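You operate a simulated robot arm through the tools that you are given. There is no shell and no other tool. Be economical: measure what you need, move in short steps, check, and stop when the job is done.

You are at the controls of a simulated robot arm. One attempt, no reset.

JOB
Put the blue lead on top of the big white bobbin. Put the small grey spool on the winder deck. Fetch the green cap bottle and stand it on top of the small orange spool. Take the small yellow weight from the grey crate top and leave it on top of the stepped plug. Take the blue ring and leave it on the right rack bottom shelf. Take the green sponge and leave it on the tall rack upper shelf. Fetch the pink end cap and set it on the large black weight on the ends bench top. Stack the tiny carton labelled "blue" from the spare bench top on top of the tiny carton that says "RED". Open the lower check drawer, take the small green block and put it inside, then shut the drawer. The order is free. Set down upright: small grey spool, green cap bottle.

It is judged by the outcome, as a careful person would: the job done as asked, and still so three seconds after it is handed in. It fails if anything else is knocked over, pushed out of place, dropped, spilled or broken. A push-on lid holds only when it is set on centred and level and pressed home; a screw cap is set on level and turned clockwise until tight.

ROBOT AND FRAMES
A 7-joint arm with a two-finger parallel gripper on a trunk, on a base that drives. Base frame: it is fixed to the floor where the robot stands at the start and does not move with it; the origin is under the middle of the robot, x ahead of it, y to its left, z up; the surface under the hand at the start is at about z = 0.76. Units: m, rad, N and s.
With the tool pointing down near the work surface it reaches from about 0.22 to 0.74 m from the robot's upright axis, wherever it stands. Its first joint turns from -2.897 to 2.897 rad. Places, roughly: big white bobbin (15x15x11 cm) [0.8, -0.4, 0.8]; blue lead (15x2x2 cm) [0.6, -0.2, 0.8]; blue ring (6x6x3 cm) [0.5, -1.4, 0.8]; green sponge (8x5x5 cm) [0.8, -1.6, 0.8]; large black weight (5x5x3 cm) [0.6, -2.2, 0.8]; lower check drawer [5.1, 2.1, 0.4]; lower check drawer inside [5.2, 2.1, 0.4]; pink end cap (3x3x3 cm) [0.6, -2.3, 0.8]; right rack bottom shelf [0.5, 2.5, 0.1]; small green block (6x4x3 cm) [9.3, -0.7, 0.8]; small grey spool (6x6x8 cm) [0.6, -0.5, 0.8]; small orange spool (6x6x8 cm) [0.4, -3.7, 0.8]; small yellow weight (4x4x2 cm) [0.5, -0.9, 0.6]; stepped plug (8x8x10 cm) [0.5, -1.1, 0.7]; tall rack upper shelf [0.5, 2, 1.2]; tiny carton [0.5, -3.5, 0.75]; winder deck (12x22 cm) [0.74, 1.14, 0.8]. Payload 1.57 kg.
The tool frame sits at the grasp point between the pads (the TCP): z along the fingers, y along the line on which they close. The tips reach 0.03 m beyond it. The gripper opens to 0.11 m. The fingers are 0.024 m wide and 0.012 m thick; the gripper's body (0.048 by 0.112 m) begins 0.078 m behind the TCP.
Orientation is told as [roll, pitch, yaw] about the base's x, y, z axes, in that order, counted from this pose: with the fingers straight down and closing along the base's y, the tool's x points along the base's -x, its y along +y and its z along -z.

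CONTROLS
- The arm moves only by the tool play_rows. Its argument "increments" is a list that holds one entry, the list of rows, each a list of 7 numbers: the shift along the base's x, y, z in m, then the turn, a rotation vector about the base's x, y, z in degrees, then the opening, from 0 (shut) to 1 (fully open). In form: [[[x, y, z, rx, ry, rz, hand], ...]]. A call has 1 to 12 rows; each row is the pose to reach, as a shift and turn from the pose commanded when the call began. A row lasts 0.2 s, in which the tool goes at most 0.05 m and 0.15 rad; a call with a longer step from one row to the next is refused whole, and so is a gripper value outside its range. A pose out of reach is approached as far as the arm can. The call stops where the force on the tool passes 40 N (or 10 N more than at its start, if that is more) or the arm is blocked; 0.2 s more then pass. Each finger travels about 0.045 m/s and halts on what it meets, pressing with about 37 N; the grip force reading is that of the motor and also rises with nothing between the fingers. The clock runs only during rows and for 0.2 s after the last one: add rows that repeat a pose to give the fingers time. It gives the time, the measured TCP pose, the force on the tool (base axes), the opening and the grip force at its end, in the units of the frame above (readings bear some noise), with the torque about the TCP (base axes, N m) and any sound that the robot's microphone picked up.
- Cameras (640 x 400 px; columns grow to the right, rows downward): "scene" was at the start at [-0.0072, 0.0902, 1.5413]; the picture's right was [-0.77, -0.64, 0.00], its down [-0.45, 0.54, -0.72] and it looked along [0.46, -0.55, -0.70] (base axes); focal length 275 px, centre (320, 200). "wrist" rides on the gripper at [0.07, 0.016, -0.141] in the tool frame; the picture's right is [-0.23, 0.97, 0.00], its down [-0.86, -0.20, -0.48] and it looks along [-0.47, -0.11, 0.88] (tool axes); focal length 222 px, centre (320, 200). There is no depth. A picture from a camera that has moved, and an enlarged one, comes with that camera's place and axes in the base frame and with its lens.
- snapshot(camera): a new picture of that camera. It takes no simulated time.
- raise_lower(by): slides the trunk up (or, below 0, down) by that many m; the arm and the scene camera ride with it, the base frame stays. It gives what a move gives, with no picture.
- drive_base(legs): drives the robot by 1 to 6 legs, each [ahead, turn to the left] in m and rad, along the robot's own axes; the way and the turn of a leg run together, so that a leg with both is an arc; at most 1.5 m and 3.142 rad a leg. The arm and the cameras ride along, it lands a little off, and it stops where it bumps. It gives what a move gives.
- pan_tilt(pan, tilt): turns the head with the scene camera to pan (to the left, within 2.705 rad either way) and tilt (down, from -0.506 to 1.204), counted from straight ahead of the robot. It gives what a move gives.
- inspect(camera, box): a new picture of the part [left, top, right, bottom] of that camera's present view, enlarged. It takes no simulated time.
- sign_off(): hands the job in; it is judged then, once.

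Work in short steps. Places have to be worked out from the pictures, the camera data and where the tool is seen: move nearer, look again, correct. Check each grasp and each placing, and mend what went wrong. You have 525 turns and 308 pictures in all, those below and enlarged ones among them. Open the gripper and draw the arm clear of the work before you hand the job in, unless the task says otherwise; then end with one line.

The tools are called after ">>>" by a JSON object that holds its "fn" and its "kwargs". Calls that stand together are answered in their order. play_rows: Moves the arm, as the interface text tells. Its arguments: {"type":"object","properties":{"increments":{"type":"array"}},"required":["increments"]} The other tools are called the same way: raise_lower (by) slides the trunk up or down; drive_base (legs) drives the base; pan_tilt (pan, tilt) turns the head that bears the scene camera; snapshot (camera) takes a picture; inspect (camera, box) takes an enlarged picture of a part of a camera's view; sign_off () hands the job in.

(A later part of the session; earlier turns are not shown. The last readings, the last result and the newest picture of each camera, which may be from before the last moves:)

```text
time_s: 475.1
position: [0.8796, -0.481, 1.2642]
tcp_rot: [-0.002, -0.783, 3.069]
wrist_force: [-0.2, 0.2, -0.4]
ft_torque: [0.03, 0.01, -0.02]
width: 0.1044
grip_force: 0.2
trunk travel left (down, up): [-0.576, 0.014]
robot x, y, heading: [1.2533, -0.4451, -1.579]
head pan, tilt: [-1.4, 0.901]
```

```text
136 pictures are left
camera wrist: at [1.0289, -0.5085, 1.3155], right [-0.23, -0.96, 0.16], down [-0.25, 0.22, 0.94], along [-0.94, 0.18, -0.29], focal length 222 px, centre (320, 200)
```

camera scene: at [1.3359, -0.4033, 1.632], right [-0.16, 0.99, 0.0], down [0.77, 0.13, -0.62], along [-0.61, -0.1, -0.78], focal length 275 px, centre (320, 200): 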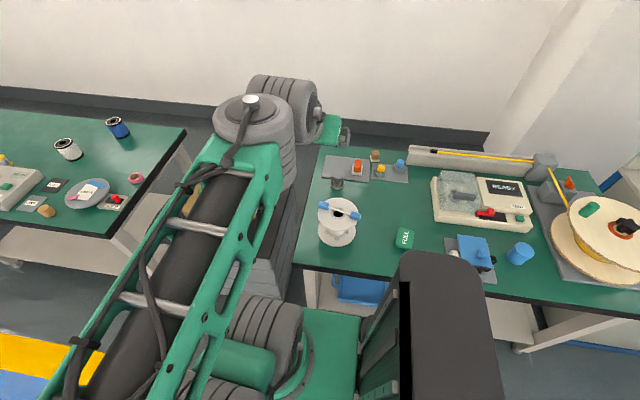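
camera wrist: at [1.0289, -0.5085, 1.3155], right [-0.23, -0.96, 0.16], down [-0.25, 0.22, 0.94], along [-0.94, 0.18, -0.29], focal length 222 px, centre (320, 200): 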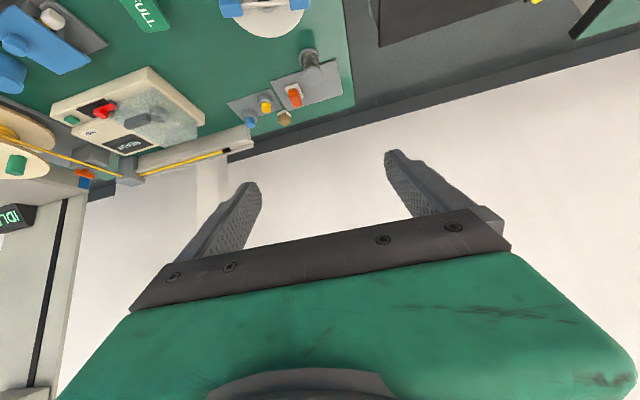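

The spool stands at ≈ (0.58, -0.465) behind the bobbin. I lower the trunk to nominal, bring the hand vertical and move above the spool at a safe height.

>>> {"fn": "raise_lower", "kwargs": {"by": -0.11}}

>>> {"fn": "play_rows", "kwargs": {"increments": [[[-0.04, 0, 0, 0, -7.5, 0, 1], [-0.08, 0, 0, 0, -15, 0, 1], [-0.12, 0, 0, 0, -22.5, 0, 1], [-0.16, 0.003, -0.02, 0, -30, 1, 1], [-0.2, 0.006, -0.04, 0, -37.5, 2, 1], [-0.24, 0.01, -0.06, 0, -44.9, 3, 1], [-0.26, 0.01, -0.09, 0, -44.9, 4, 1], [-0.28, 0.01, -0.12, 0, -44.9, 4, 1]]]}}

>>> {"fn": "snapshot", "kwargs": {"camera": "wrist"}}

>>> {"fn": "snapshot", "kwargs": {"camera": "scene"}}

```text
time_s: 476.5
position: [0.8824, -0.4807, 1.1547]
tcp_rot: [0.0, -0.783, 3.07]
wrist_force: [-0.4, -0.2, -0.3]
ft_torque: [-0.04, 0.0, -0.04]
width: 0.1043
grip_force: 0.1
trunk travel left (down, up): [-0.466, 0.124]
robot x, y, heading: [1.252, -0.4462, -1.583]
head pan, tilt: [-1.4, 0.901]
```

```text
time_s: 478.3
position: [0.6016, -0.472, 1.0337]
tcp_rot: [-0.026, 0.002, -3.129]
wrist_force: [0.6, -0.4, 1.4]
ft_torque: [-0.01, 0.01, -0.01]
width: 0.1101
grip_force: 0.2
out of reach, approached as far as the arm can: row 6
trunk travel left (down, up): [-0.466, 0.124]
robot x, y, heading: [1.2533, -0.4483, -1.581]
head pan, tilt: [-1.4, 0.901]
```

```text
135 pictures are left
camera wrist: at [0.6717, -0.4911, 1.1743], right [-0.22, -0.98, -0.02], down [-0.86, 0.18, 0.48], along [-0.47, 0.13, -0.88], focal length 222 px, centre (320, 200)
```

wrist: 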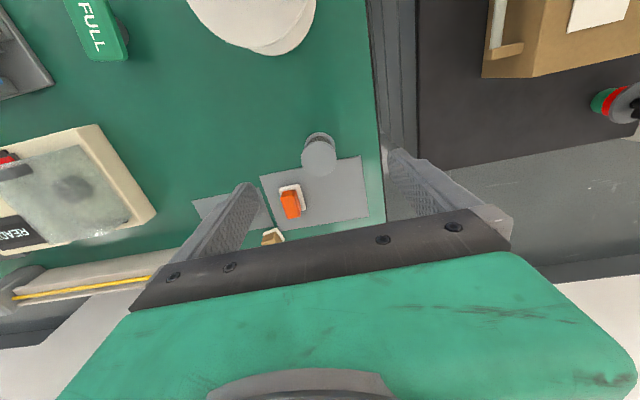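

```text
134 pictures are left
camera scene: at [1.335, -0.4035, 1.5221], right [-0.16, 0.99, 0.0], down [0.77, 0.13, -0.62], along [-0.61, -0.1, -0.78], focal length 275 px, centre (320, 200)
```

scene: 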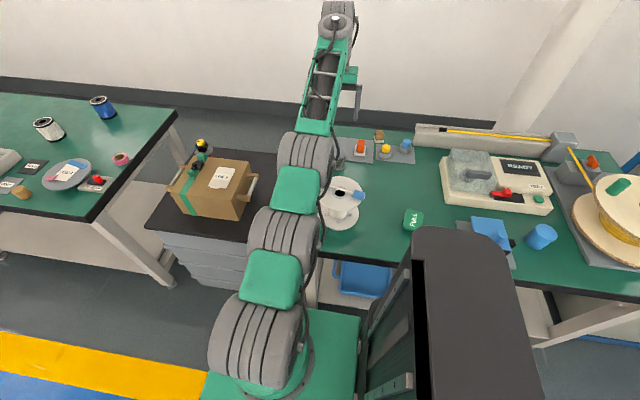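

Spool centre (0.571, -0.458). Level the hand and descend to just above it.

>>> {"fn": "play_rows", "kwargs": {"increments": [[[-0.01, 0.005, -0.04, -1.5, 0, 0, 1], [-0.02, 0.01, -0.08, -1.5, 0, 0, 1], [-0.03, 0.0135, -0.12, -1.5, 0, 0, 1], [-0.03, 0.0135, -0.125, -1.5, 0, 0, 1]]]}}

>>> {"fn": "snapshot", "kwargs": {"camera": "wrist"}}

```text
time_s: 479.3
position: [0.5752, -0.4581, 0.9069]
tcp_rot: [-0.001, 0.001, -3.131]
wrist_force: [0.8, -0.3, 0.5]
ft_torque: [-0.01, 0.0, 0.01]
width: 0.1101
grip_force: 0.1
out of reach, approached as far as the arm can: row 3, 4
trunk travel left (down, up): [-0.466, 0.124]
robot x, y, heading: [1.2529, -0.4482, -1.578]
head pan, tilt: [-1.4, 0.901]
```

```text
133 pictures are left
camera wrist: at [0.6453, -0.474, 1.048], right [-0.22, -0.98, 0.0], down [-0.86, 0.19, 0.48], along [-0.47, 0.1, -0.88], focal length 222 px, centre (320, 200)
```

wrist: 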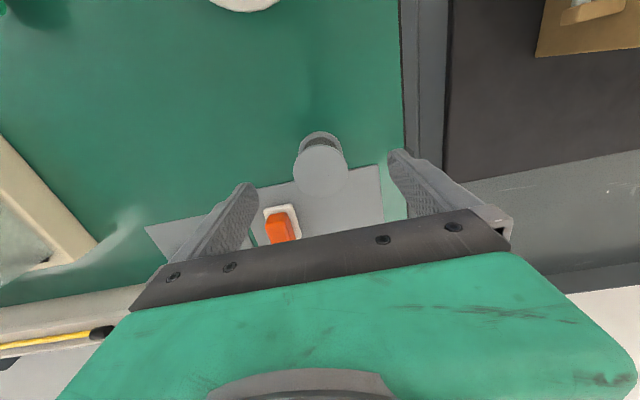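

Slightly reach-limited at this height; reach improves lower. Descend with a small -x shift.

>>> {"fn": "play_rows", "kwargs": {"increments": [[[0, 0, -0.02, 0, 0, 0, 1], [-0.002, 0, -0.04, 0, 0, 0, 1]]]}}

>>> {"fn": "snapshot", "kwargs": {"camera": "wrist"}}

```text
time_s: 479.9
position: [0.5745, -0.4586, 0.8692]
tcp_rot: [0.001, 0.003, -3.131]
wrist_force: [-0.3, 0.3, -1.1]
ft_torque: [0.02, 0.0, -0.01]
width: 0.11
grip_force: 0.1
trunk travel left (down, up): [-0.466, 0.124]
robot x, y, heading: [1.254, -0.4479, -1.58]
head pan, tilt: [-1.4, 0.901]
```

```text
132 pictures are left
camera wrist: at [0.6444, -0.4743, 1.0096], right [-0.22, -0.98, 0.0], down [-0.86, 0.19, 0.48], along [-0.47, 0.1, -0.88], focal length 222 px, centre (320, 200)
```

wrist: 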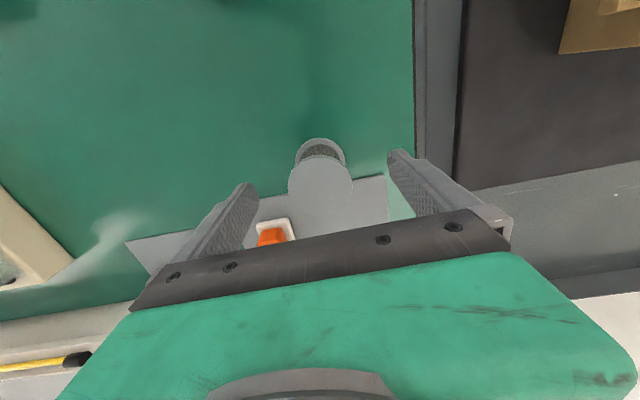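

>>> {"fn": "play_rows", "kwargs": {"increments": [[[-0.003, 0, -0.035, 0, 0, 0, 1], [-0.007, 0, -0.07, 0, 0, 0, 1], [-0.007, 0, -0.073, 0, 0, 0, 1], [-0.007, 0, -0.073, 0, 0, 0, 0.7], [-0.007, 0, -0.073, 0, 0, 0, 0.4], [-0.007, 0, -0.073, 0, 0, 0, 0.3], [-0.007, 0, -0.073, 0, 0, 0, 0.3]]]}}

>>> {"fn": "snapshot", "kwargs": {"camera": "wrist"}}

```text
time_s: 481.5
position: [0.568, -0.4571, 0.7952]
tcp_rot: [0.0, 0.001, -3.13]
wrist_force: [1.1, 0.1, -1.0]
ft_torque: [0.0, -0.01, -0.02]
width: 0.0575
grip_force: 19.2
trunk travel left (down, up): [-0.466, 0.124]
robot x, y, heading: [1.2555, -0.4482, -1.579]
head pan, tilt: [-1.4, 0.901]
```

```text
131 pictures are left
camera wrist: at [0.638, -0.4738, 0.9365], right [-0.22, -0.98, 0.0], down [-0.86, 0.19, 0.48], along [-0.47, 0.1, -0.88], focal length 222 px, centre (320, 200)
```

wrist: 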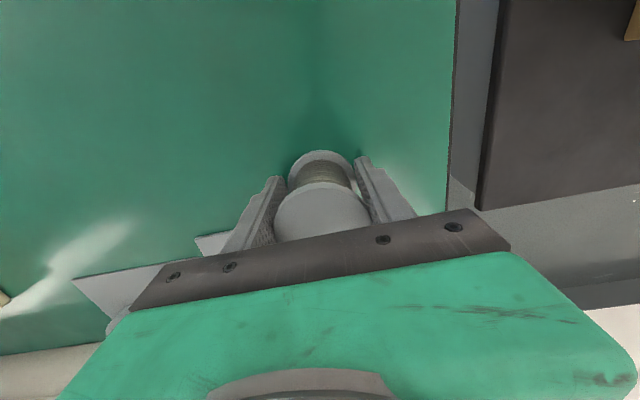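

Gripped. Lift up and slightly back, clear above the bobbin.

>>> {"fn": "play_rows", "kwargs": {"increments": [[[0, 0, 0.04, 0, 0, 0, 0.3], [0.002, 0, 0.08, 0, 0, 0, 0.3], [0.01, 0, 0.12, 0, 0, 0, 0.3], [0.025, 0, 0.16, 0, 0, 0, 0.3], [0.045, 0, 0.2, 0, 0, 0, 0.3], [0.07, 0, 0.235, 0, 0, 0, 0.3], [0.11, 0, 0.26, 0, 0, 0, 0.3], [0.155, 0, 0.27, 0, 0, 0, 0.3], [0.2, 0, 0.28, 0, 0, 0, 0.3]]]}}

>>> {"fn": "snapshot", "kwargs": {"camera": "wrist"}}

>>> {"fn": "snapshot", "kwargs": {"camera": "scene"}}

```text
time_s: 483.5
position: [0.7691, -0.457, 1.0774]
tcp_rot: [-0.001, 0.002, -3.132]
wrist_force: [-0.2, -0.2, -1.8]
ft_torque: [0.03, 0.0, -0.04]
width: 0.0568
grip_force: 37.0
trunk travel left (down, up): [-0.466, 0.124]
robot x, y, heading: [1.2586, -0.4486, -1.582]
head pan, tilt: [-1.4, 0.901]
```

```text
130 pictures are left
camera wrist: at [0.8386, -0.4733, 1.2182], right [-0.22, -0.98, 0.0], down [-0.86, 0.19, 0.48], along [-0.47, 0.1, -0.88], focal length 222 px, centre (320, 200)
```

wrist: 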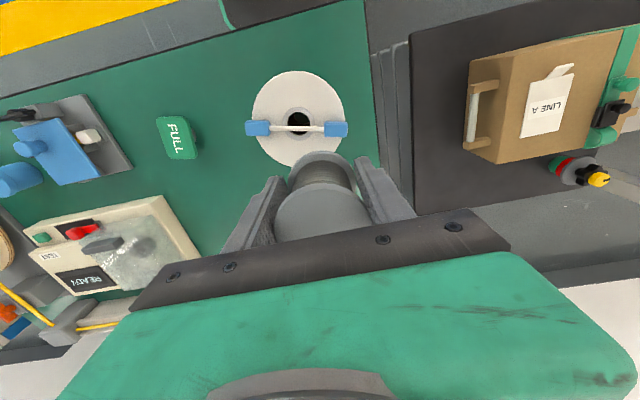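

```text
129 pictures are left
camera scene: at [1.3362, -0.4033, 1.5219], right [-0.16, 0.99, 0.0], down [0.77, 0.13, -0.62], along [-0.61, -0.1, -0.78], focal length 275 px, centre (320, 200)
```

scene: 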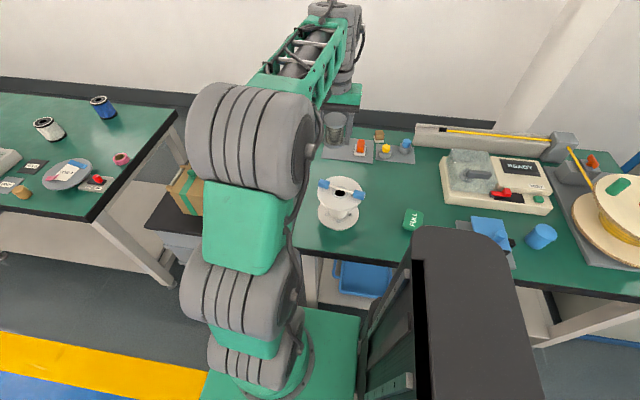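

Spool in hand, lead still on the bobbin. Raise for clearance and reverse to the winder cabinet.

>>> {"fn": "raise_lower", "kwargs": {"by": 0.1}}

>>> {"fn": "drive_base", "kwargs": {"legs": [[-1.5, 0], [-0.12, 0]]}}

>>> {"fn": "snapshot", "kwargs": {"camera": "scene"}}

>>> {"fn": "snapshot", "kwargs": {"camera": "wrist"}}

```text
time_s: 484.8
position: [0.7682, -0.4571, 1.1759]
tcp_rot: [-0.001, 0.002, -3.128]
wrist_force: [-0.3, 0.0, -1.6]
ft_torque: [-0.03, 0.02, 0.02]
width: 0.0571
grip_force: 37.1
trunk travel left (down, up): [-0.566, 0.024]
robot x, y, heading: [1.2565, -0.446, -1.577]
head pan, tilt: [-1.4, 0.901]
```

```text
time_s: 493.0
position: [0.7979, 1.1625, 1.1776]
tcp_rot: [-0.002, 0.001, 3.134]
wrist_force: [-0.1, 0.2, -0.8]
ft_torque: [-0.02, -0.05, 0.04]
width: 0.0569
grip_force: 36.5
trunk travel left (down, up): [-0.566, 0.024]
robot x, y, heading: [1.2851, 1.1639, -1.601]
head pan, tilt: [-1.4, 0.901]
```

```text
128 pictures are left
camera scene: at [1.367, 1.2058, 1.622], right [-0.14, 0.99, 0.0], down [0.78, 0.11, -0.62], along [-0.61, -0.09, -0.78], focal length 275 px, centre (320, 200)
```

scene: 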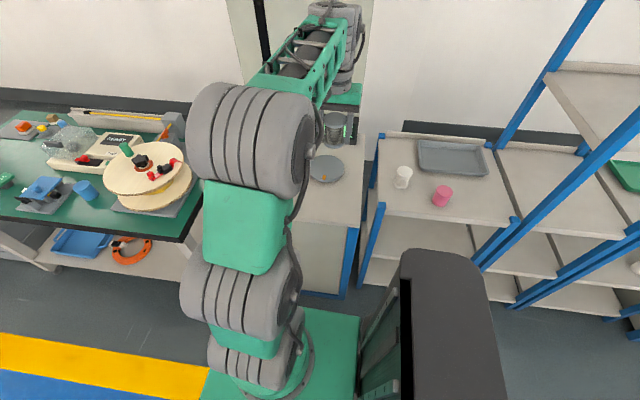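

```text
127 pictures are left
camera wrist: at [0.8675, 1.1452, 1.3183], right [-0.23, -0.97, 0.0], down [-0.85, 0.21, 0.48], along [-0.46, 0.11, -0.88], focal length 222 px, centre (320, 200)
```

wrist: 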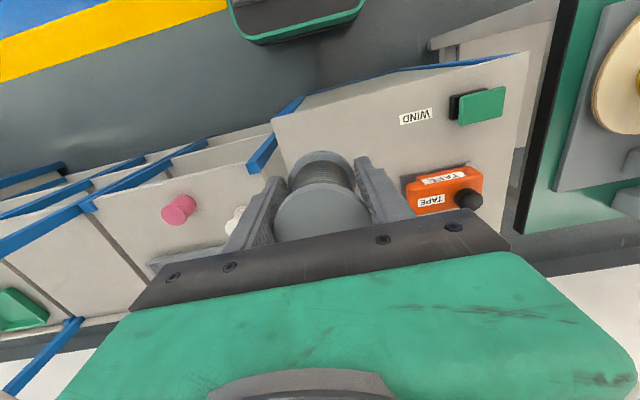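

The deck is the free patch at the cabinet's aisle edge (x 0.68–0.80, y 1.03–1.25). I lower the trunk and move over (0.735, 1.135).

>>> {"fn": "raise_lower", "kwargs": {"by": -0.1}}

>>> {"fn": "play_rows", "kwargs": {"increments": [[[-0.03, -0.015, 0, 0, 0, 0, 0.3], [-0.063, -0.028, 0, 0, 0, 0, 0.3], [-0.063, -0.028, -0.045, 0, 0, 0, 0.3], [-0.063, -0.028, -0.09, 0, 0, 0, 0.3], [-0.063, -0.028, -0.135, 0, 0, 0, 0.3], [-0.063, -0.028, -0.17, 0, 0, 0, 0.3]]]}}

>>> {"fn": "snapshot", "kwargs": {"camera": "wrist"}}

>>> {"fn": "snapshot", "kwargs": {"camera": "scene"}}

```text
time_s: 494.4
position: [0.7978, 1.1605, 1.0775]
tcp_rot: [0.001, 0.0, 3.132]
wrist_force: [0.1, 0.1, -0.8]
ft_torque: [0.0, -0.01, 0.01]
width: 0.057
grip_force: 37.4
trunk travel left (down, up): [-0.466, 0.124]
robot x, y, heading: [1.2853, 1.1574, -1.6]
head pan, tilt: [-1.4, 0.901]
```

```text
time_s: 495.8
position: [0.7339, 1.1331, 0.9065]
tcp_rot: [-0.002, 0.002, 3.132]
wrist_force: [-0.2, 0.0, -1.1]
ft_torque: [0.02, -0.01, 0.01]
width: 0.0569
grip_force: 36.8
trunk travel left (down, up): [-0.466, 0.124]
robot x, y, heading: [1.2872, 1.1619, -1.601]
head pan, tilt: [-1.4, 0.901]
```

```text
126 pictures are left
camera wrist: at [0.8042, 1.1153, 1.0475], right [-0.23, -0.97, 0.0], down [-0.85, 0.21, 0.48], along [-0.46, 0.11, -0.88], focal length 222 px, centre (320, 200)
```

wrist: 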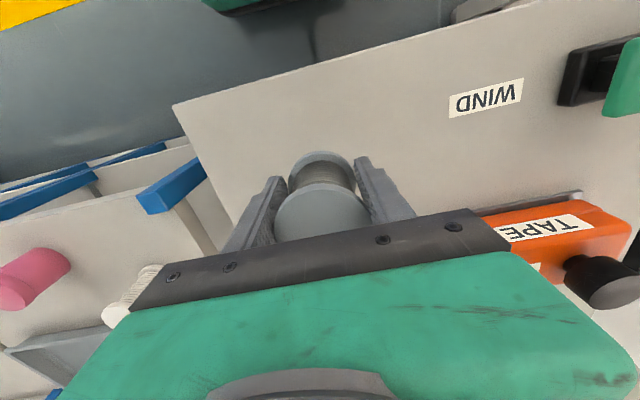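

```text
125 pictures are left
camera scene: at [1.3668, 1.2048, 1.5221], right [-0.14, 0.99, 0.0], down [0.78, 0.11, -0.62], along [-0.61, -0.09, -0.78], focal length 275 px, centre (320, 200)
```

scene: 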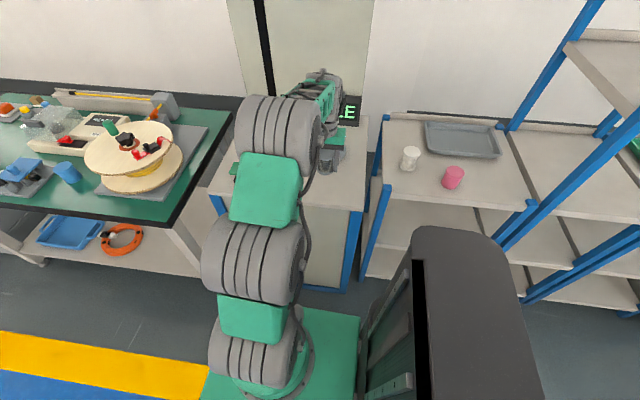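

Over the deck. Lower to near contact.

>>> {"fn": "play_rows", "kwargs": {"increments": [[[0, 0, -0.035, 0, 0, 0, 0.3], [0, 0, -0.06, 0, 0, 0, 0.3]]]}}

>>> {"fn": "play_rows", "kwargs": {"increments": [[[0, 0, -0.006, 0, 0, 0, 0.3]]]}}

>>> {"fn": "play_rows", "kwargs": {"increments": [[[0, 0, -0.005, 0, 0, 0, 0.3]]]}}

```text
time_s: 496.4
position: [0.7349, 1.1336, 0.847]
tcp_rot: [-0.001, 0.002, 3.134]
wrist_force: [-0.3, -0.9, -0.5]
ft_torque: [0.03, -0.01, -0.01]
width: 0.0567
grip_force: 37.0
trunk travel left (down, up): [-0.466, 0.124]
robot x, y, heading: [1.2865, 1.1593, -1.601]
head pan, tilt: [-1.4, 0.901]
```

```text
time_s: 496.8
position: [0.735, 1.1329, 0.8414]
tcp_rot: [0.002, 0.002, 3.134]
wrist_force: [-0.4, -1.1, -0.9]
ft_torque: [0.01, -0.02, 0.01]
width: 0.0569
grip_force: 36.9
trunk travel left (down, up): [-0.466, 0.124]
robot x, y, heading: [1.282, 1.1622, -1.598]
head pan, tilt: [-1.4, 0.901]
```

```text
time_s: 497.2
position: [0.7343, 1.1329, 0.837]
tcp_rot: [0.0, 0.0, 3.135]
wrist_force: [-0.2, -0.5, -0.8]
ft_torque: [0.01, -0.01, 0.03]
width: 0.0569
grip_force: 37.3
trunk travel left (down, up): [-0.466, 0.124]
robot x, y, heading: [1.2839, 1.1615, -1.601]
head pan, tilt: [-1.4, 0.901]
```

>>> {"fn": "play_rows", "kwargs": {"increments": [[[0, 0, -0.004, 0, 0, 0, 0.3]]]}}

>>> {"fn": "play_rows", "kwargs": {"increments": [[[0, 0, -0.004, 0, 0, 0, 0.3]]]}}

>>> {"fn": "play_rows", "kwargs": {"increments": [[[0, 0, -0.004, 0, 0, 0, 0.3]]]}}

```text
time_s: 497.6
position: [0.7345, 1.1327, 0.8364]
tcp_rot: [-0.002, -0.004, 3.133]
wrist_force: [2.4, 2.1, 12.6]
ft_torque: [-0.06, -0.24, 0.01]
width: 0.0572
grip_force: 36.8
trunk travel left (down, up): [-0.466, 0.124]
robot x, y, heading: [1.2873, 1.1647, -1.6]
head pan, tilt: [-1.4, 0.901]
```

```text
time_s: 498.0
position: [0.7336, 1.133, 0.8343]
tcp_rot: [-0.001, -0.01, 3.135]
wrist_force: [3.0, 0.3, 33.8]
ft_torque: [-0.11, 0.21, 0.19]
width: 0.0573
grip_force: 37.4
trunk travel left (down, up): [-0.466, 0.124]
robot x, y, heading: [1.2882, 1.1638, -1.601]
head pan, tilt: [-1.4, 0.901]
```

```text
time_s: 498.5
position: [0.7307, 1.1343, 0.8298]
tcp_rot: [0.001, -0.013, 3.135]
wrist_force: [-3.6, 0.4, 10.7]
ft_torque: [0.01, -0.12, 0.03]
width: 0.0571
grip_force: 37.5
trunk travel left (down, up): [-0.466, 0.124]
robot x, y, heading: [1.2849, 1.163, -1.599]
head pan, tilt: [-1.4, 0.901]
stopped in row 1: the force on the tool passed its limit at 46 N (the readings are from after the stop); the commanded pose is now the measured one
```

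On the deck. Ease up slightly, release and lift.

>>> {"fn": "play_rows", "kwargs": {"increments": [[[0.001, 0, 0.002, 0, 0.5, 0, 0.3], [0.001, 0, 0.003, 0, 0.5, 0, 0.5], [0.001, 0, 0.003, 0, 0.5, 0, 0.7], [0.001, 0, 0.003, 0, 0.5, 0, 0.9], [0.001, 0, 0.003, 0, 0.5, 0, 0.9], [0.001, 0, 0.04, 0, 0.5, 0, 0.9], [0.001, 0, 0.08, 0, 0.5, 0, 0.9], [0.001, 0, 0.12, 0, 0.5, 0, 0.9], [0.04, 0, 0.15, 0, 0.5, 0, 0.9]]]}}

>>> {"fn": "snapshot", "kwargs": {"camera": "wrist"}}

```text
time_s: 500.5
position: [0.7714, 1.135, 0.9773]
tcp_rot: [-0.001, -0.016, 3.136]
wrist_force: [-1.2, -0.8, -0.6]
ft_torque: [-0.01, -0.02, -0.01]
width: 0.099
grip_force: 0.0
trunk travel left (down, up): [-0.466, 0.124]
robot x, y, heading: [1.286, 1.1637, -1.601]
head pan, tilt: [-1.4, 0.901]
```

```text
124 pictures are left
camera wrist: at [0.8432, 1.1171, 1.1178], right [-0.23, -0.97, 0.0], down [-0.85, 0.21, 0.49], along [-0.48, 0.11, -0.87], focal length 222 px, centre (320, 200)
```

wrist: 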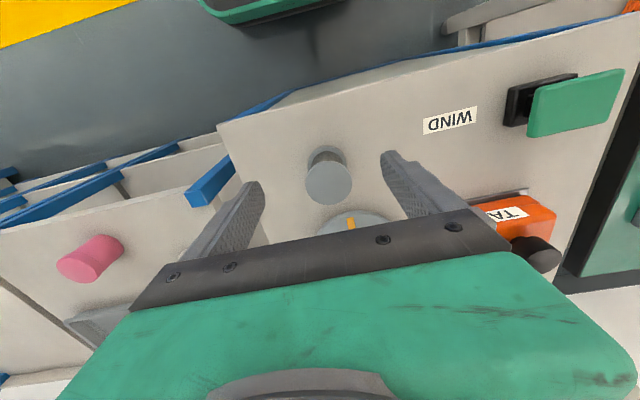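

Spool stands on the deck. Next the check drawer: retract the arm, turn to face +x and look across.

>>> {"fn": "play_rows", "kwargs": {"increments": [[[0.02, 0, 0.04, 0, 0, 0, 0.9], [0.05, 0, 0.07, 0, 0, 0, 0.9], [0.09, 0, 0.09, 0, 0, 0, 0.9]]]}}

>>> {"fn": "drive_base", "kwargs": {"legs": [[0, 1.6]]}}

>>> {"fn": "pan_tilt", "kwargs": {"pan": 0.1, "tilt": 0.3}}

>>> {"fn": "snapshot", "kwargs": {"camera": "scene"}}

```text
time_s: 501.3
position: [0.8624, 1.1336, 1.0693]
tcp_rot: [-0.001, -0.015, 3.134]
wrist_force: [-0.6, -0.1, -0.9]
ft_torque: [0.0, -0.01, 0.01]
width: 0.0992
grip_force: 0.0
trunk travel left (down, up): [-0.466, 0.124]
robot x, y, heading: [1.2875, 1.1588, -1.602]
head pan, tilt: [-1.4, 0.901]
```

```text
time_s: 505.6
position: [1.3231, 0.7374, 1.0688]
tcp_rot: [0.0, -0.014, -1.556]
wrist_force: [0.2, 0.1, -1.3]
ft_torque: [-0.01, -0.01, 0.0]
width: 0.0989
grip_force: 0.0
trunk travel left (down, up): [-0.466, 0.124]
robot x, y, heading: [1.288, 1.1642, -0.005]
head pan, tilt: [-1.4, 0.901]
```

```text
time_s: 507.1
position: [1.3236, 0.7375, 1.0692]
tcp_rot: [0.0, -0.016, -1.556]
wrist_force: [0.1, 0.5, -0.8]
ft_torque: [0.0, -0.02, -0.03]
width: 0.099
grip_force: 0.1
trunk travel left (down, up): [-0.466, 0.124]
robot x, y, heading: [1.2874, 1.1619, -0.009]
head pan, tilt: [0.099, 0.3]
```

```text
123 pictures are left
camera scene: at [1.3194, 1.3234, 1.5743], right [0.09, -1.0, 0.0], down [-0.29, -0.03, -0.96], along [0.95, 0.09, -0.3], focal length 275 px, centre (320, 200)
```

scene: 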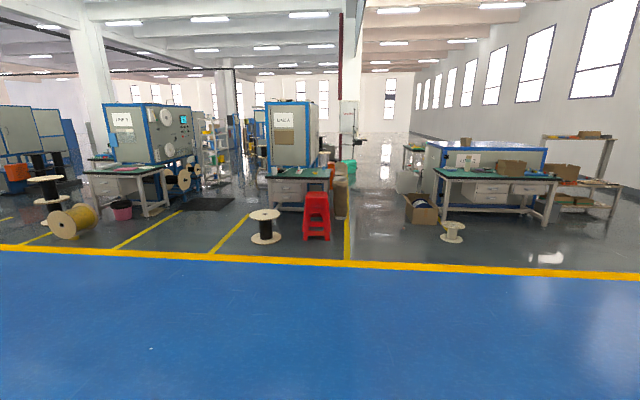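

The check station is the middle desk. Zoom in there and at the right-hand desk.

>>> {"fn": "inspect", "kwargs": {"camera": "scene", "box": [230, 90, 370, 250]}}

>>> {"fn": "inspect", "kwargs": {"camera": "scene", "box": [390, 120, 630, 250]}}

```text
2.50 times, centred on (300, 170) of scene
camera zoom: at [1.3194, 1.3234, 1.5743], right [0.09, -1.0, 0.0], down [-0.29, -0.03, -0.96], along [0.95, 0.09, -0.3], focal length 688 px, centre (370, 275)
```

zoom: 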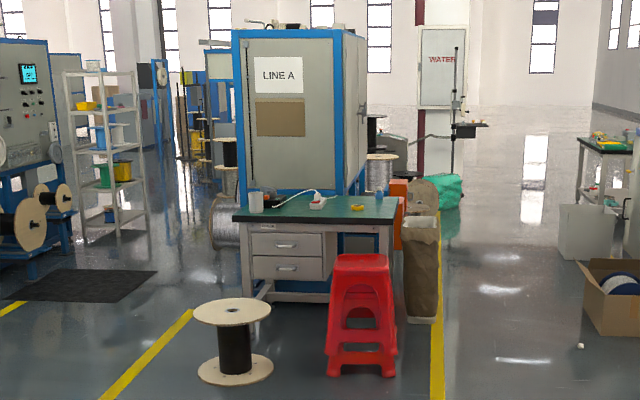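

```text
2.67 times, centred on (510, 185) of scene
camera zoom: at [1.3194, 1.3234, 1.5743], right [0.09, -1.0, 0.0], down [-0.29, -0.03, -0.96], along [0.95, 0.09, -0.3], focal length 734 px, centre (-187, 240)
```

zoom: 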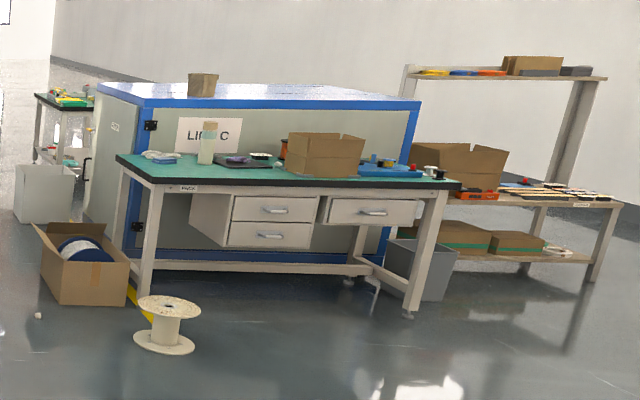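

The lower check drawer is on the LINE A desk (front ≈ x 5.05, y ≈ 2.13, z ≈ 0.43), with a reel at (4.57, 2.35) and a stool at (4.7, 1.7) in front. I'll approach from the reel's left side. Drive to about (3.9, 2.95) first.

>>> {"fn": "drive_base", "kwargs": {"legs": [[0, 0.61], [1.5, 0], [1.5, 0], [0.1, 0], [0, -0.6]]}}

>>> {"fn": "pan_tilt", "kwargs": {"pan": -0.5, "tilt": 0.7}}

>>> {"fn": "snapshot", "kwargs": {"camera": "scene"}}

```text
time_s: 525.8
position: [3.9288, 2.4706, 1.0687]
tcp_rot: [0.0, -0.016, -1.562]
wrist_force: [0.4, -0.2, 0.0]
ft_torque: [-0.01, 0.0, 0.02]
width: 0.0988
grip_force: 0.1
trunk travel left (down, up): [-0.466, 0.124]
robot x, y, heading: [3.8958, 2.8931, -0.01]
head pan, tilt: [0.099, 0.3]
```

```text
time_s: 526.8
position: [3.9294, 2.4725, 1.0679]
tcp_rot: [0.0, -0.016, -1.562]
wrist_force: [-0.1, -1.0, -0.2]
ft_torque: [0.0, -0.02, -0.02]
width: 0.099
grip_force: 0.1
trunk travel left (down, up): [-0.466, 0.124]
robot x, y, heading: [3.8967, 2.8963, -0.014]
head pan, tilt: [-0.499, 0.7]
```

```text
120 pictures are left
camera scene: at [3.9108, 3.0064, 1.5382], right [-0.49, -0.87, 0.0], down [-0.56, 0.31, -0.77], along [0.67, -0.37, -0.64], focal length 275 px, centre (320, 200)
```

scene: 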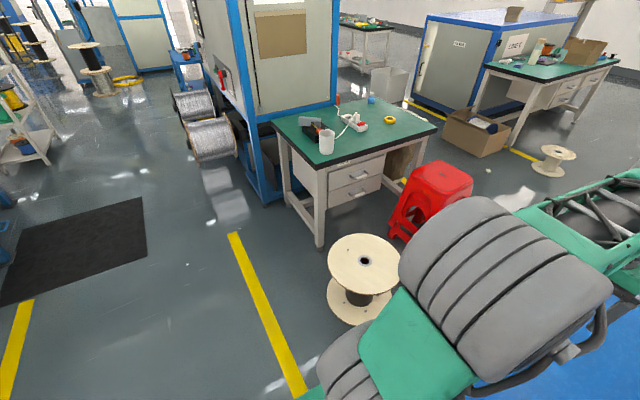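

Geometry: reel (4.58, 2.34, r 0.2, top z 0.37), desk front-left corner (4.98, 2.43), lower handle ≈ (5.02, 2.10, 0.42). I'll stand at about (4.55, 2.82) and reach diagonally between reel and desk with a horizontal hand.

>>> {"fn": "drive_base", "kwargs": {"legs": [[0, -0.11], [0.66, 0], [0, 0.125]]}}

>>> {"fn": "pan_tilt", "kwargs": {"pan": -0.8, "tilt": 0.8}}

>>> {"fn": "snapshot", "kwargs": {"camera": "scene"}}

```text
time_s: 531.6
position: [4.5942, 2.3904, 1.0686]
tcp_rot: [-0.001, -0.016, -1.543]
wrist_force: [1.0, 0.2, 0.2]
ft_torque: [0.0, 0.01, 0.0]
width: 0.099
grip_force: 0.1
trunk travel left (down, up): [-0.466, 0.124]
robot x, y, heading: [4.551, 2.8138, 0.008]
head pan, tilt: [-0.499, 0.7]
```

```text
time_s: 532.4
position: [4.5952, 2.3912, 1.0689]
tcp_rot: [0.001, -0.014, -1.542]
wrist_force: [1.3, 1.2, -0.3]
ft_torque: [0.01, -0.01, -0.01]
width: 0.099
grip_force: 0.1
trunk travel left (down, up): [-0.466, 0.124]
robot x, y, heading: [4.553, 2.8146, 0.004]
head pan, tilt: [-0.799, 0.799]
```

```text
119 pictures are left
camera scene: at [4.5485, 2.9091, 1.5299], right [-0.71, -0.7, 0.0], down [-0.5, 0.51, -0.7], along [0.49, -0.5, -0.72], focal length 275 px, centre (320, 200)
```

scene: 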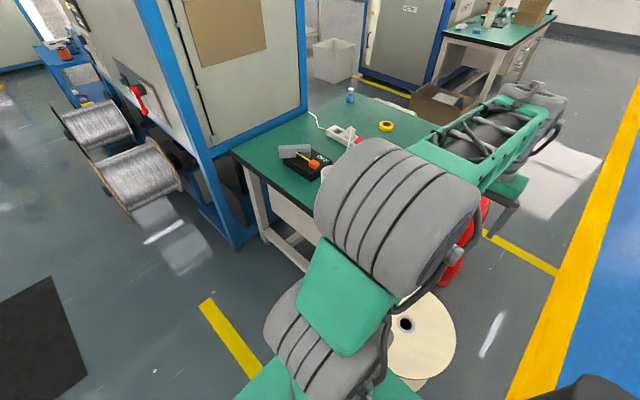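

Now turn the hand: yaw to -60°, then pitch outward 60° and roll so the fingers close vertically. I do this high up first.

>>> {"fn": "play_rows", "kwargs": {"increments": [[[0.045, -0.01, 0, 0, 0, 7, 1], [0.09, -0.02, 0, 0, 0, 14, 1], [0.135, -0.03, 0, 0, 0, 21, 1], [0.18, -0.04, 0, 0, 0, 28.4, 1]]]}}

>>> {"fn": "play_rows", "kwargs": {"increments": [[[0, 0, 0, -5.3, 1.4, 6.75, 1], [0, 0, 0, -10.7, 2.8, 13.5, 1], [0, 0, 0, -16, 4.25, 20.25, 1], [0, 0, 0, -21.3, 5.7, 27, 1], [0, 0, 0, -26.6, 7.1, 33.75, 1], [0, 0, 0, -32, 8.5, 40.5, 1], [0, 0, 0, -37.3, 9.9, 47.25, 1], [0, 0, 0, -42.6, 11.3, 54, 1], [0, 0, 0, -47.9, 12.75, 60.75, 1], [0, 0, 0, -53.3, 14.2, 67.5, 1], [0, 0, 0, -58.6, 15.6, 74.25, 1], [0, 0, 0, -63.9, 17, 81, 1]]]}}

>>> {"fn": "snapshot", "kwargs": {"camera": "wrist"}}

```text
time_s: 533.4
position: [4.7749, 2.3514, 1.0678]
tcp_rot: [0.0, -0.014, -1.047]
wrist_force: [-0.3, 0.3, 0.1]
ft_torque: [-0.03, 0.0, 0.0]
width: 0.1099
grip_force: 0.0
trunk travel left (down, up): [-0.466, 0.124]
robot x, y, heading: [4.5506, 2.8154, 0.002]
head pan, tilt: [-0.799, 0.799]
```

```text
refused: row 1 steps farther than a row can; nothing moved
```

```text
118 pictures are left
camera wrist: at [4.7538, 2.4225, 1.2079], right [0.96, 0.29, 0.0], down [0.25, -0.83, 0.49], along [0.15, -0.47, -0.87], focal length 222 px, centre (320, 200)
```

wrist: 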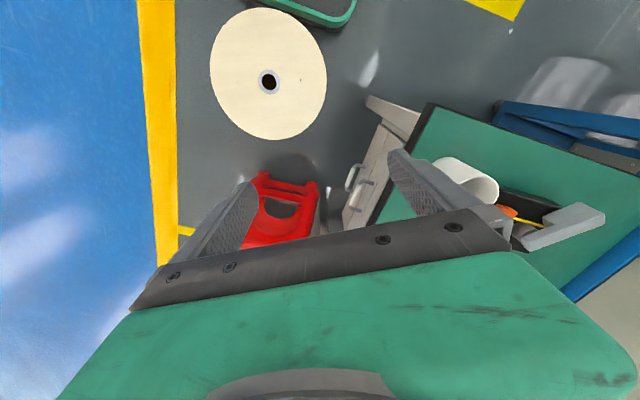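

Interesting: I can see the handles at (355, 185). Resend the rotation in slightly smaller steps.

>>> {"fn": "play_rows", "kwargs": {"increments": [[[0, 0, 0, -5.08, 1.35, 6.44, 1], [0, 0, 0, -10.2, 2.7, 12.9, 1], [0, 0, 0, -15.2, 4.05, 19.3, 1], [0, 0, 0, -20.3, 5.4, 25.8, 1], [0, 0, 0, -25.4, 6.75, 32.2, 1], [0, 0, 0, -30.5, 8.1, 38.6, 1], [0, 0, 0, -35.6, 9.45, 45.1, 1], [0, 0, 0, -40.6, 10.8, 51.5, 1], [0, 0, 0, -45.7, 12.15, 58, 1], [0, 0, 0, -50.8, 13.5, 64.4, 1], [0, 0, 0, -55.9, 14.85, 70.8, 1], [0, 0, 0, -60.96, 16.2, 77.3, 1]]]}}

>>> {"fn": "snapshot", "kwargs": {"camera": "wrist"}}

>>> {"fn": "snapshot", "kwargs": {"camera": "scene"}}

```text
time_s: 536.0
position: [4.7747, 2.3529, 1.0678]
tcp_rot: [-1.013, -0.046, 0.474]
wrist_force: [0.7, 0.2, 0.3]
ft_torque: [-0.01, 0.01, -0.04]
width: 0.1105
grip_force: 0.1
trunk travel left (down, up): [-0.466, 0.124]
robot x, y, heading: [4.5551, 2.8125, 0.01]
head pan, tilt: [-0.799, 0.799]
```

```text
117 pictures are left
camera wrist: at [4.6522, 2.4325, 1.1263], right [0.0, 0.58, -0.81], down [0.61, 0.65, 0.46], along [0.8, -0.49, -0.35], focal length 222 px, centre (320, 200)
```

wrist: 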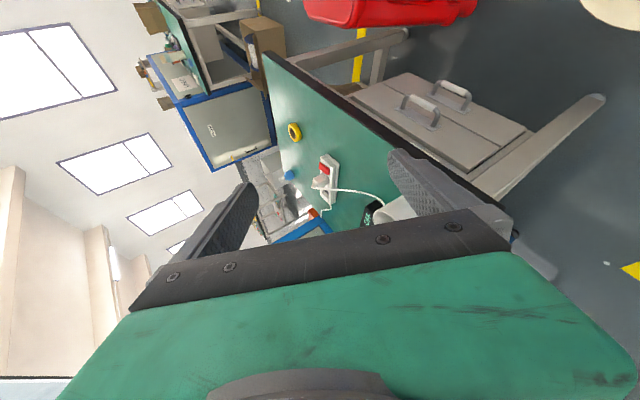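

```text
116 pictures are left
camera scene: at [4.5484, 2.9091, 1.5299], right [-0.71, -0.7, 0.0], down [-0.5, 0.51, -0.7], along [0.49, -0.5, -0.72], focal length 275 px, centre (320, 200)
```

scene: 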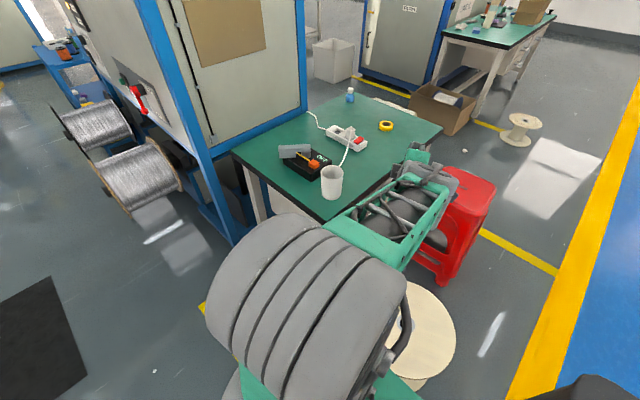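

The hand is oriented as wanted (camera on the free side) and sees both U-handles. I lower the trunk to get a level view of the lower handle.

>>> {"fn": "raise_lower", "kwargs": {"by": -0.3}}

>>> {"fn": "snapshot", "kwargs": {"camera": "wrist"}}

>>> {"fn": "snapshot", "kwargs": {"camera": "scene"}}

```text
time_s: 539.0
position: [4.7742, 2.3523, 0.7683]
tcp_rot: [-1.01, -0.048, 0.471]
wrist_force: [-0.2, -0.1, -0.7]
ft_torque: [-0.01, 0.01, 0.04]
width: 0.1102
grip_force: 0.2
trunk travel left (down, up): [-0.166, 0.424]
robot x, y, heading: [4.553, 2.8137, 0.009]
head pan, tilt: [-0.799, 0.799]
```

```text
115 pictures are left
camera wrist: at [4.6522, 2.4326, 0.8263], right [0.0, 0.58, -0.81], down [0.61, 0.65, 0.46], along [0.8, -0.49, -0.35], focal length 222 px, centre (320, 200)
```

wrist: 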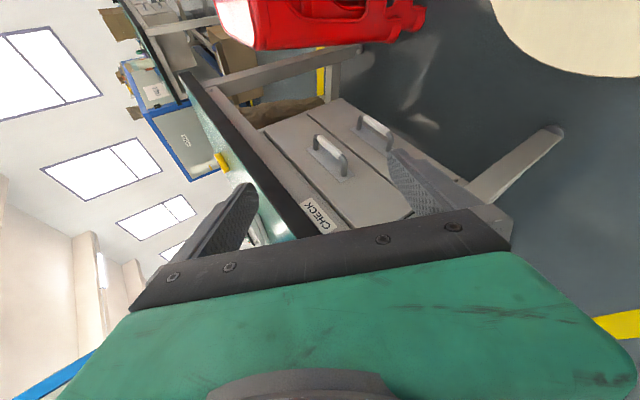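

```text
114 pictures are left
camera scene: at [4.5484, 2.9092, 1.23], right [-0.71, -0.7, 0.0], down [-0.5, 0.51, -0.7], along [0.49, -0.5, -0.72], focal length 275 px, centre (320, 200)
```

scene: 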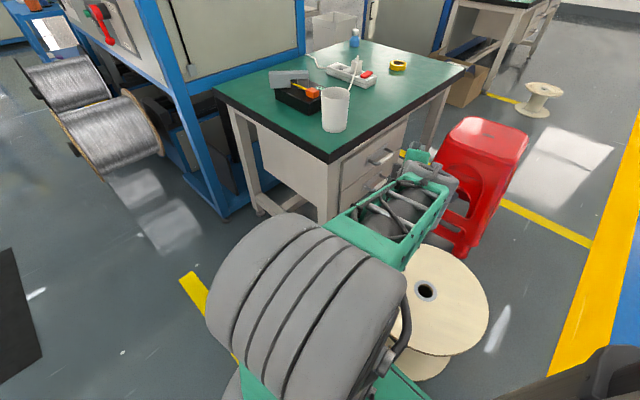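

Triangulated: lower handle bar ≈ (4.965, 2.14, 0.465), upper one 0.117 above it. The hand points az -61°, 32° down. I move to a pre-grasp point 10 cm back along the finger axis.

>>> {"fn": "play_rows", "kwargs": {"increments": [[[0.02, -0.018, -0.035, 0, 0, 0, 0.6], [0.04, -0.036, -0.07, 0, 0, 0, 0.55], [0.06, -0.054, -0.105, 0, 0, 0, 0.55], [0.08, -0.072, -0.14, 0, 0, 0, 0.55], [0.1, -0.09, -0.175, 0, 0, 0, 0.55], [0.12, -0.108, -0.21, 0, 0, 0, 0.55], [0.138, -0.124, -0.24, 0, 0, 0, 0.55]]]}}

>>> {"fn": "snapshot", "kwargs": {"camera": "wrist"}}

>>> {"fn": "snapshot", "kwargs": {"camera": "scene"}}

```text
time_s: 540.6
position: [4.9137, 2.2268, 0.5293]
tcp_rot: [-1.011, -0.047, 0.473]
wrist_force: [-0.3, -0.5, 0.9]
ft_torque: [0.01, 0.0, -0.01]
width: 0.0606
grip_force: 0.1
trunk travel left (down, up): [-0.166, 0.424]
robot x, y, heading: [4.552, 2.8166, 0.007]
head pan, tilt: [-0.799, 0.799]
```

```text
113 pictures are left
camera wrist: at [4.7903, 2.3079, 0.5866], right [0.0, 0.58, -0.81], down [0.61, 0.65, 0.46], along [0.8, -0.49, -0.35], focal length 222 px, centre (320, 200)
```

wrist: 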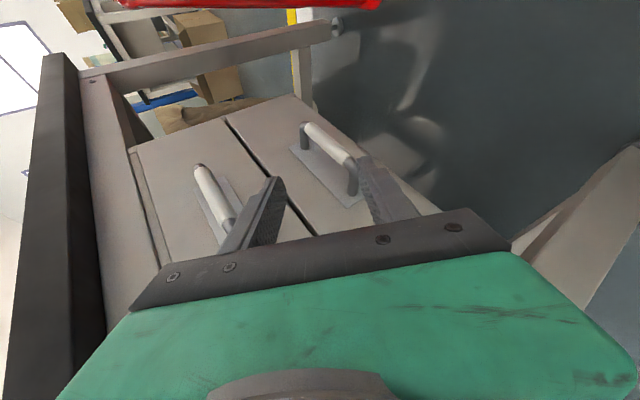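

```text
112 pictures are left
camera scene: at [4.5482, 2.9094, 1.2299], right [-0.71, -0.7, 0.0], down [-0.5, 0.51, -0.7], along [0.49, -0.5, -0.72], focal length 275 px, centre (320, 200)
```

scene: 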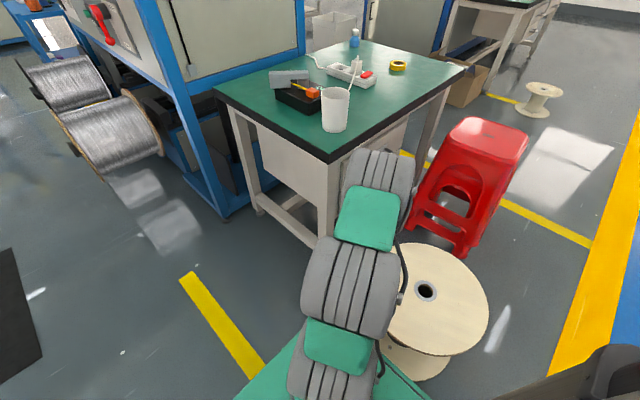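

Refined: bar centre (4.98, 2.12, 0.441), nearly straight along the fingers. Move in and close on it.

>>> {"fn": "play_rows", "kwargs": {"increments": [[[0.015, -0.025, -0.021, 0, 0, 0, 0.55], [0.03, -0.05, -0.042, 0, 0, 0, 0.55], [0.045, -0.075, -0.063, 0, 0, 0, 0.55], [0.06, -0.099, -0.083, 0, 0, 0, 0.55]]]}}

>>> {"fn": "snapshot", "kwargs": {"camera": "wrist"}}

```text
time_s: 541.7
position: [4.9691, 2.133, 0.4539]
tcp_rot: [-1.016, -0.045, 0.475]
wrist_force: [-39.6, 71.4, 44.3]
ft_torque: [-3.0, -1.04, -0.02]
width: 0.0601
grip_force: 0.1
trunk travel left (down, up): [-0.166, 0.424]
robot x, y, heading: [4.5504, 2.8153, 0.013]
head pan, tilt: [-0.799, 0.799]
stopped in row 4: the force on the tool passed its limit at 87 N (the readings are from after the stop); the commanded pose is now the measured one
```

```text
111 pictures are left
camera wrist: at [4.8463, 2.2146, 0.511], right [0.0, 0.58, -0.82], down [0.6, 0.65, 0.46], along [0.8, -0.49, -0.35], focal length 222 px, centre (320, 200)
```

wrist: 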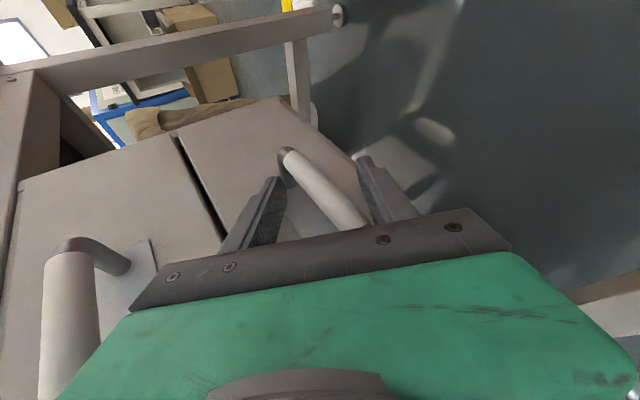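

The bar lies between the fingers and the tips touch the drawer face. Back off 8 mm and close.

>>> {"fn": "play_rows", "kwargs": {"increments": [[[-0.004, 0.007, 0.005, 0, 0, 0, 0.55], [-0.004, 0.007, 0.005, 0, 0, 0, 0.3], [-0.004, 0.007, 0.005, 0, 0, 0, 0.1], [-0.004, 0.007, 0.005, 0, 0, 0, 0], [-0.004, 0.007, 0.005, 0, 0, 0, 0], [-0.004, 0.007, 0.005, 0, 0, 0, 0]]]}}

>>> {"fn": "snapshot", "kwargs": {"camera": "wrist"}}

```text
time_s: 543.1
position: [4.967, 2.1398, 0.4478]
tcp_rot: [-1.003, -0.043, 0.475]
wrist_force: [-0.8, 2.1, -12.5]
ft_torque: [-3.03, -0.2, 1.42]
width: 0.0448
grip_force: 44.4
trunk travel left (down, up): [-0.166, 0.424]
robot x, y, heading: [4.5523, 2.8159, 0.011]
head pan, tilt: [-0.799, 0.799]
```

```text
110 pictures are left
camera wrist: at [4.8438, 2.2195, 0.5075], right [-0.01, 0.59, -0.81], down [0.61, 0.65, 0.46], along [0.79, -0.49, -0.36], focal length 222 px, centre (320, 200)
```

wrist: 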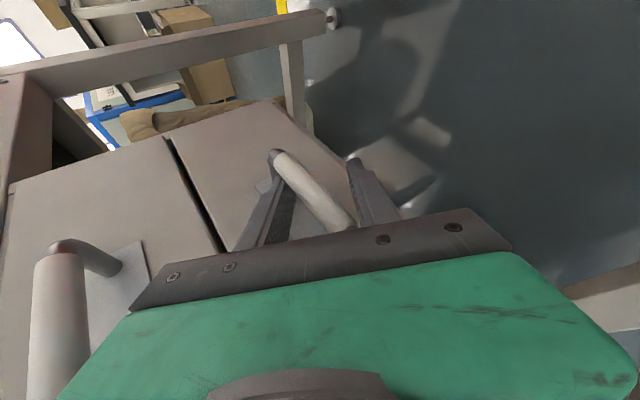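

The hand is nearly parallel to the bar, so this grip is poor. I release, back off, and turn the hand so it points straight at the drawer (+x) with the fingers still closing vertically.

>>> {"fn": "play_rows", "kwargs": {"increments": [[[0, 0, 0, 0, 0, 0, 0.3], [0, 0, 0, 0, 0, 0, 0.55], [0, 0, 0, 0, 0, 0, 0.6], [-0.015, 0.025, 0.02, 0, 0, 0, 0.6], [-0.03, 0.05, 0.04, 0, 0, 0, 0.6], [-0.045, 0.075, 0.06, 0, 0, 0, 0.6], [-0.08, 0.09, 0.08, 0, 0, 0, 0.6], [-0.12, 0.09, 0.1, 0, 0, 0, 0.6]]]}}

>>> {"fn": "play_rows", "kwargs": {"increments": [[[-0.005, -0.01, 0, 0, 0, 7.5, 0.6], [-0.01, -0.02, 0, 0, 0, 15, 0.6], [-0.015, -0.03, 0, 0, 0, 22.5, 0.6], [-0.02, -0.04, 0, 0, 0, 30, 0.6], [-0.025, -0.05, 0, 0, 0, 37.5, 0.6], [-0.03, -0.06, 0, 0, 0, 45, 0.6], [-0.03, -0.07, 0, 0, 0, 52.5, 0.6], [-0.03, -0.08, 0, 0, 0, 60, 0.6]]]}}

>>> {"fn": "snapshot", "kwargs": {"camera": "wrist"}}

>>> {"fn": "snapshot", "kwargs": {"camera": "scene"}}

```text
time_s: 544.9
position: [4.8476, 2.2299, 0.5501]
tcp_rot: [-1.005, -0.047, 0.474]
wrist_force: [0.2, 0.9, 0.1]
ft_torque: [-0.03, 0.0, 0.0]
width: 0.0661
grip_force: 0.2
trunk travel left (down, up): [-0.166, 0.424]
robot x, y, heading: [4.5552, 2.8181, 0.003]
head pan, tilt: [-0.799, 0.799]
```

```text
time_s: 546.7
position: [4.8213, 2.1905, 0.5635]
tcp_rot: [-1.006, -0.043, 1.521]
wrist_force: [0.6, 0.5, -0.5]
ft_torque: [0.04, -0.09, 0.0]
width: 0.0658
grip_force: 0.1
out of reach, approached as far as the arm can: row 8
trunk travel left (down, up): [-0.166, 0.424]
robot x, y, heading: [4.5498, 2.815, 0.005]
head pan, tilt: [-0.799, 0.799]
```

```text
109 pictures are left
camera wrist: at [4.6897, 2.1248, 0.6218], right [-0.51, 0.29, -0.81], down [-0.26, 0.85, 0.46], along [0.82, 0.44, -0.36], focal length 222 px, centre (320, 200)
```

wrist: 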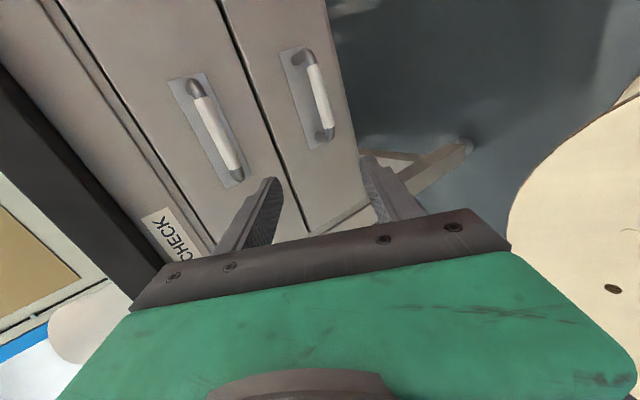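

```text
108 pictures are left
camera scene: at [4.548, 2.9094, 1.2301], right [-0.71, -0.7, 0.0], down [-0.5, 0.51, -0.7], along [0.49, -0.5, -0.72], focal length 275 px, centre (320, 200)
```

scene: 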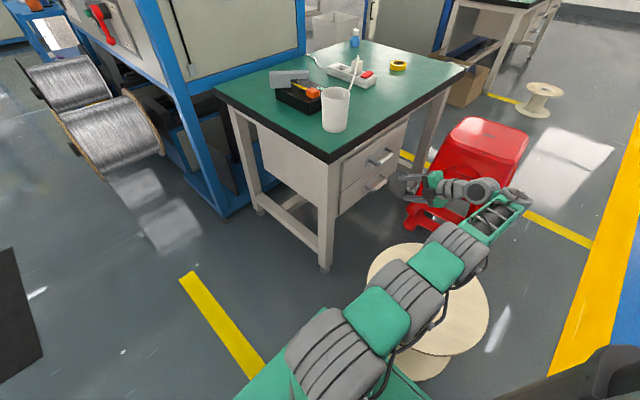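

Now the hand points along +x, 32° down, fingers closing vertically. Bar ≈ (4.98, 2.13, 0.446). Move to pre-grasp with a narrower opening.

>>> {"fn": "play_rows", "kwargs": {"increments": [[[0.01, -0.03, -0.01, 0, 0, 0, 0.4], [0.03, -0.055, -0.03, 0, 0, 0, 0.36], [0.055, -0.059, -0.048, 0, 0, 0, 0.36], [0.073, -0.059, -0.063, 0, 0, 0, 0.36]]]}}

>>> {"fn": "snapshot", "kwargs": {"camera": "wrist"}}

>>> {"fn": "snapshot", "kwargs": {"camera": "scene"}}

```text
time_s: 547.7
position: [4.8779, 2.1946, 0.4928]
tcp_rot: [-1.006, -0.042, 1.521]
wrist_force: [0.4, 0.3, 1.0]
ft_torque: [-0.01, 0.03, -0.03]
width: 0.0397
grip_force: 0.0
out of reach, approached as far as the arm can: row 1, 2, 3, 4
trunk travel left (down, up): [-0.166, 0.424]
robot x, y, heading: [4.5514, 2.8113, -0.0]
head pan, tilt: [-0.799, 0.799]
```

```text
107 pictures are left
camera wrist: at [4.7468, 2.1278, 0.5512], right [-0.51, 0.29, -0.81], down [-0.26, 0.85, 0.46], along [0.82, 0.44, -0.36], focal length 222 px, centre (320, 200)
```

wrist: 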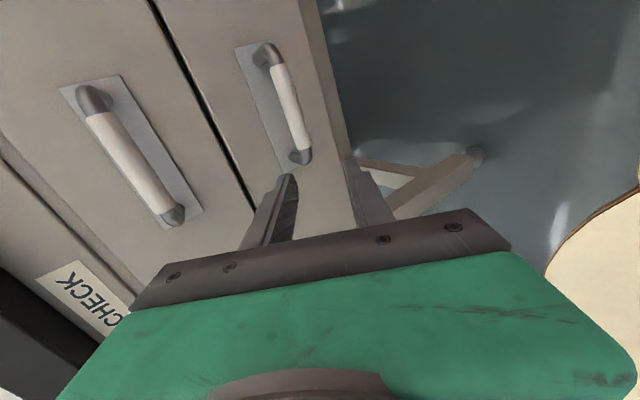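

```text
106 pictures are left
camera scene: at [4.5476, 2.9098, 1.2299], right [-0.71, -0.7, 0.0], down [-0.5, 0.51, -0.7], along [0.49, -0.5, -0.72], focal length 275 px, centre (320, 200)
```

scene: 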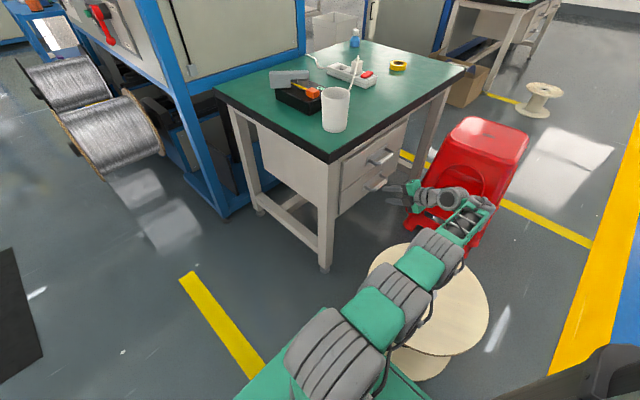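

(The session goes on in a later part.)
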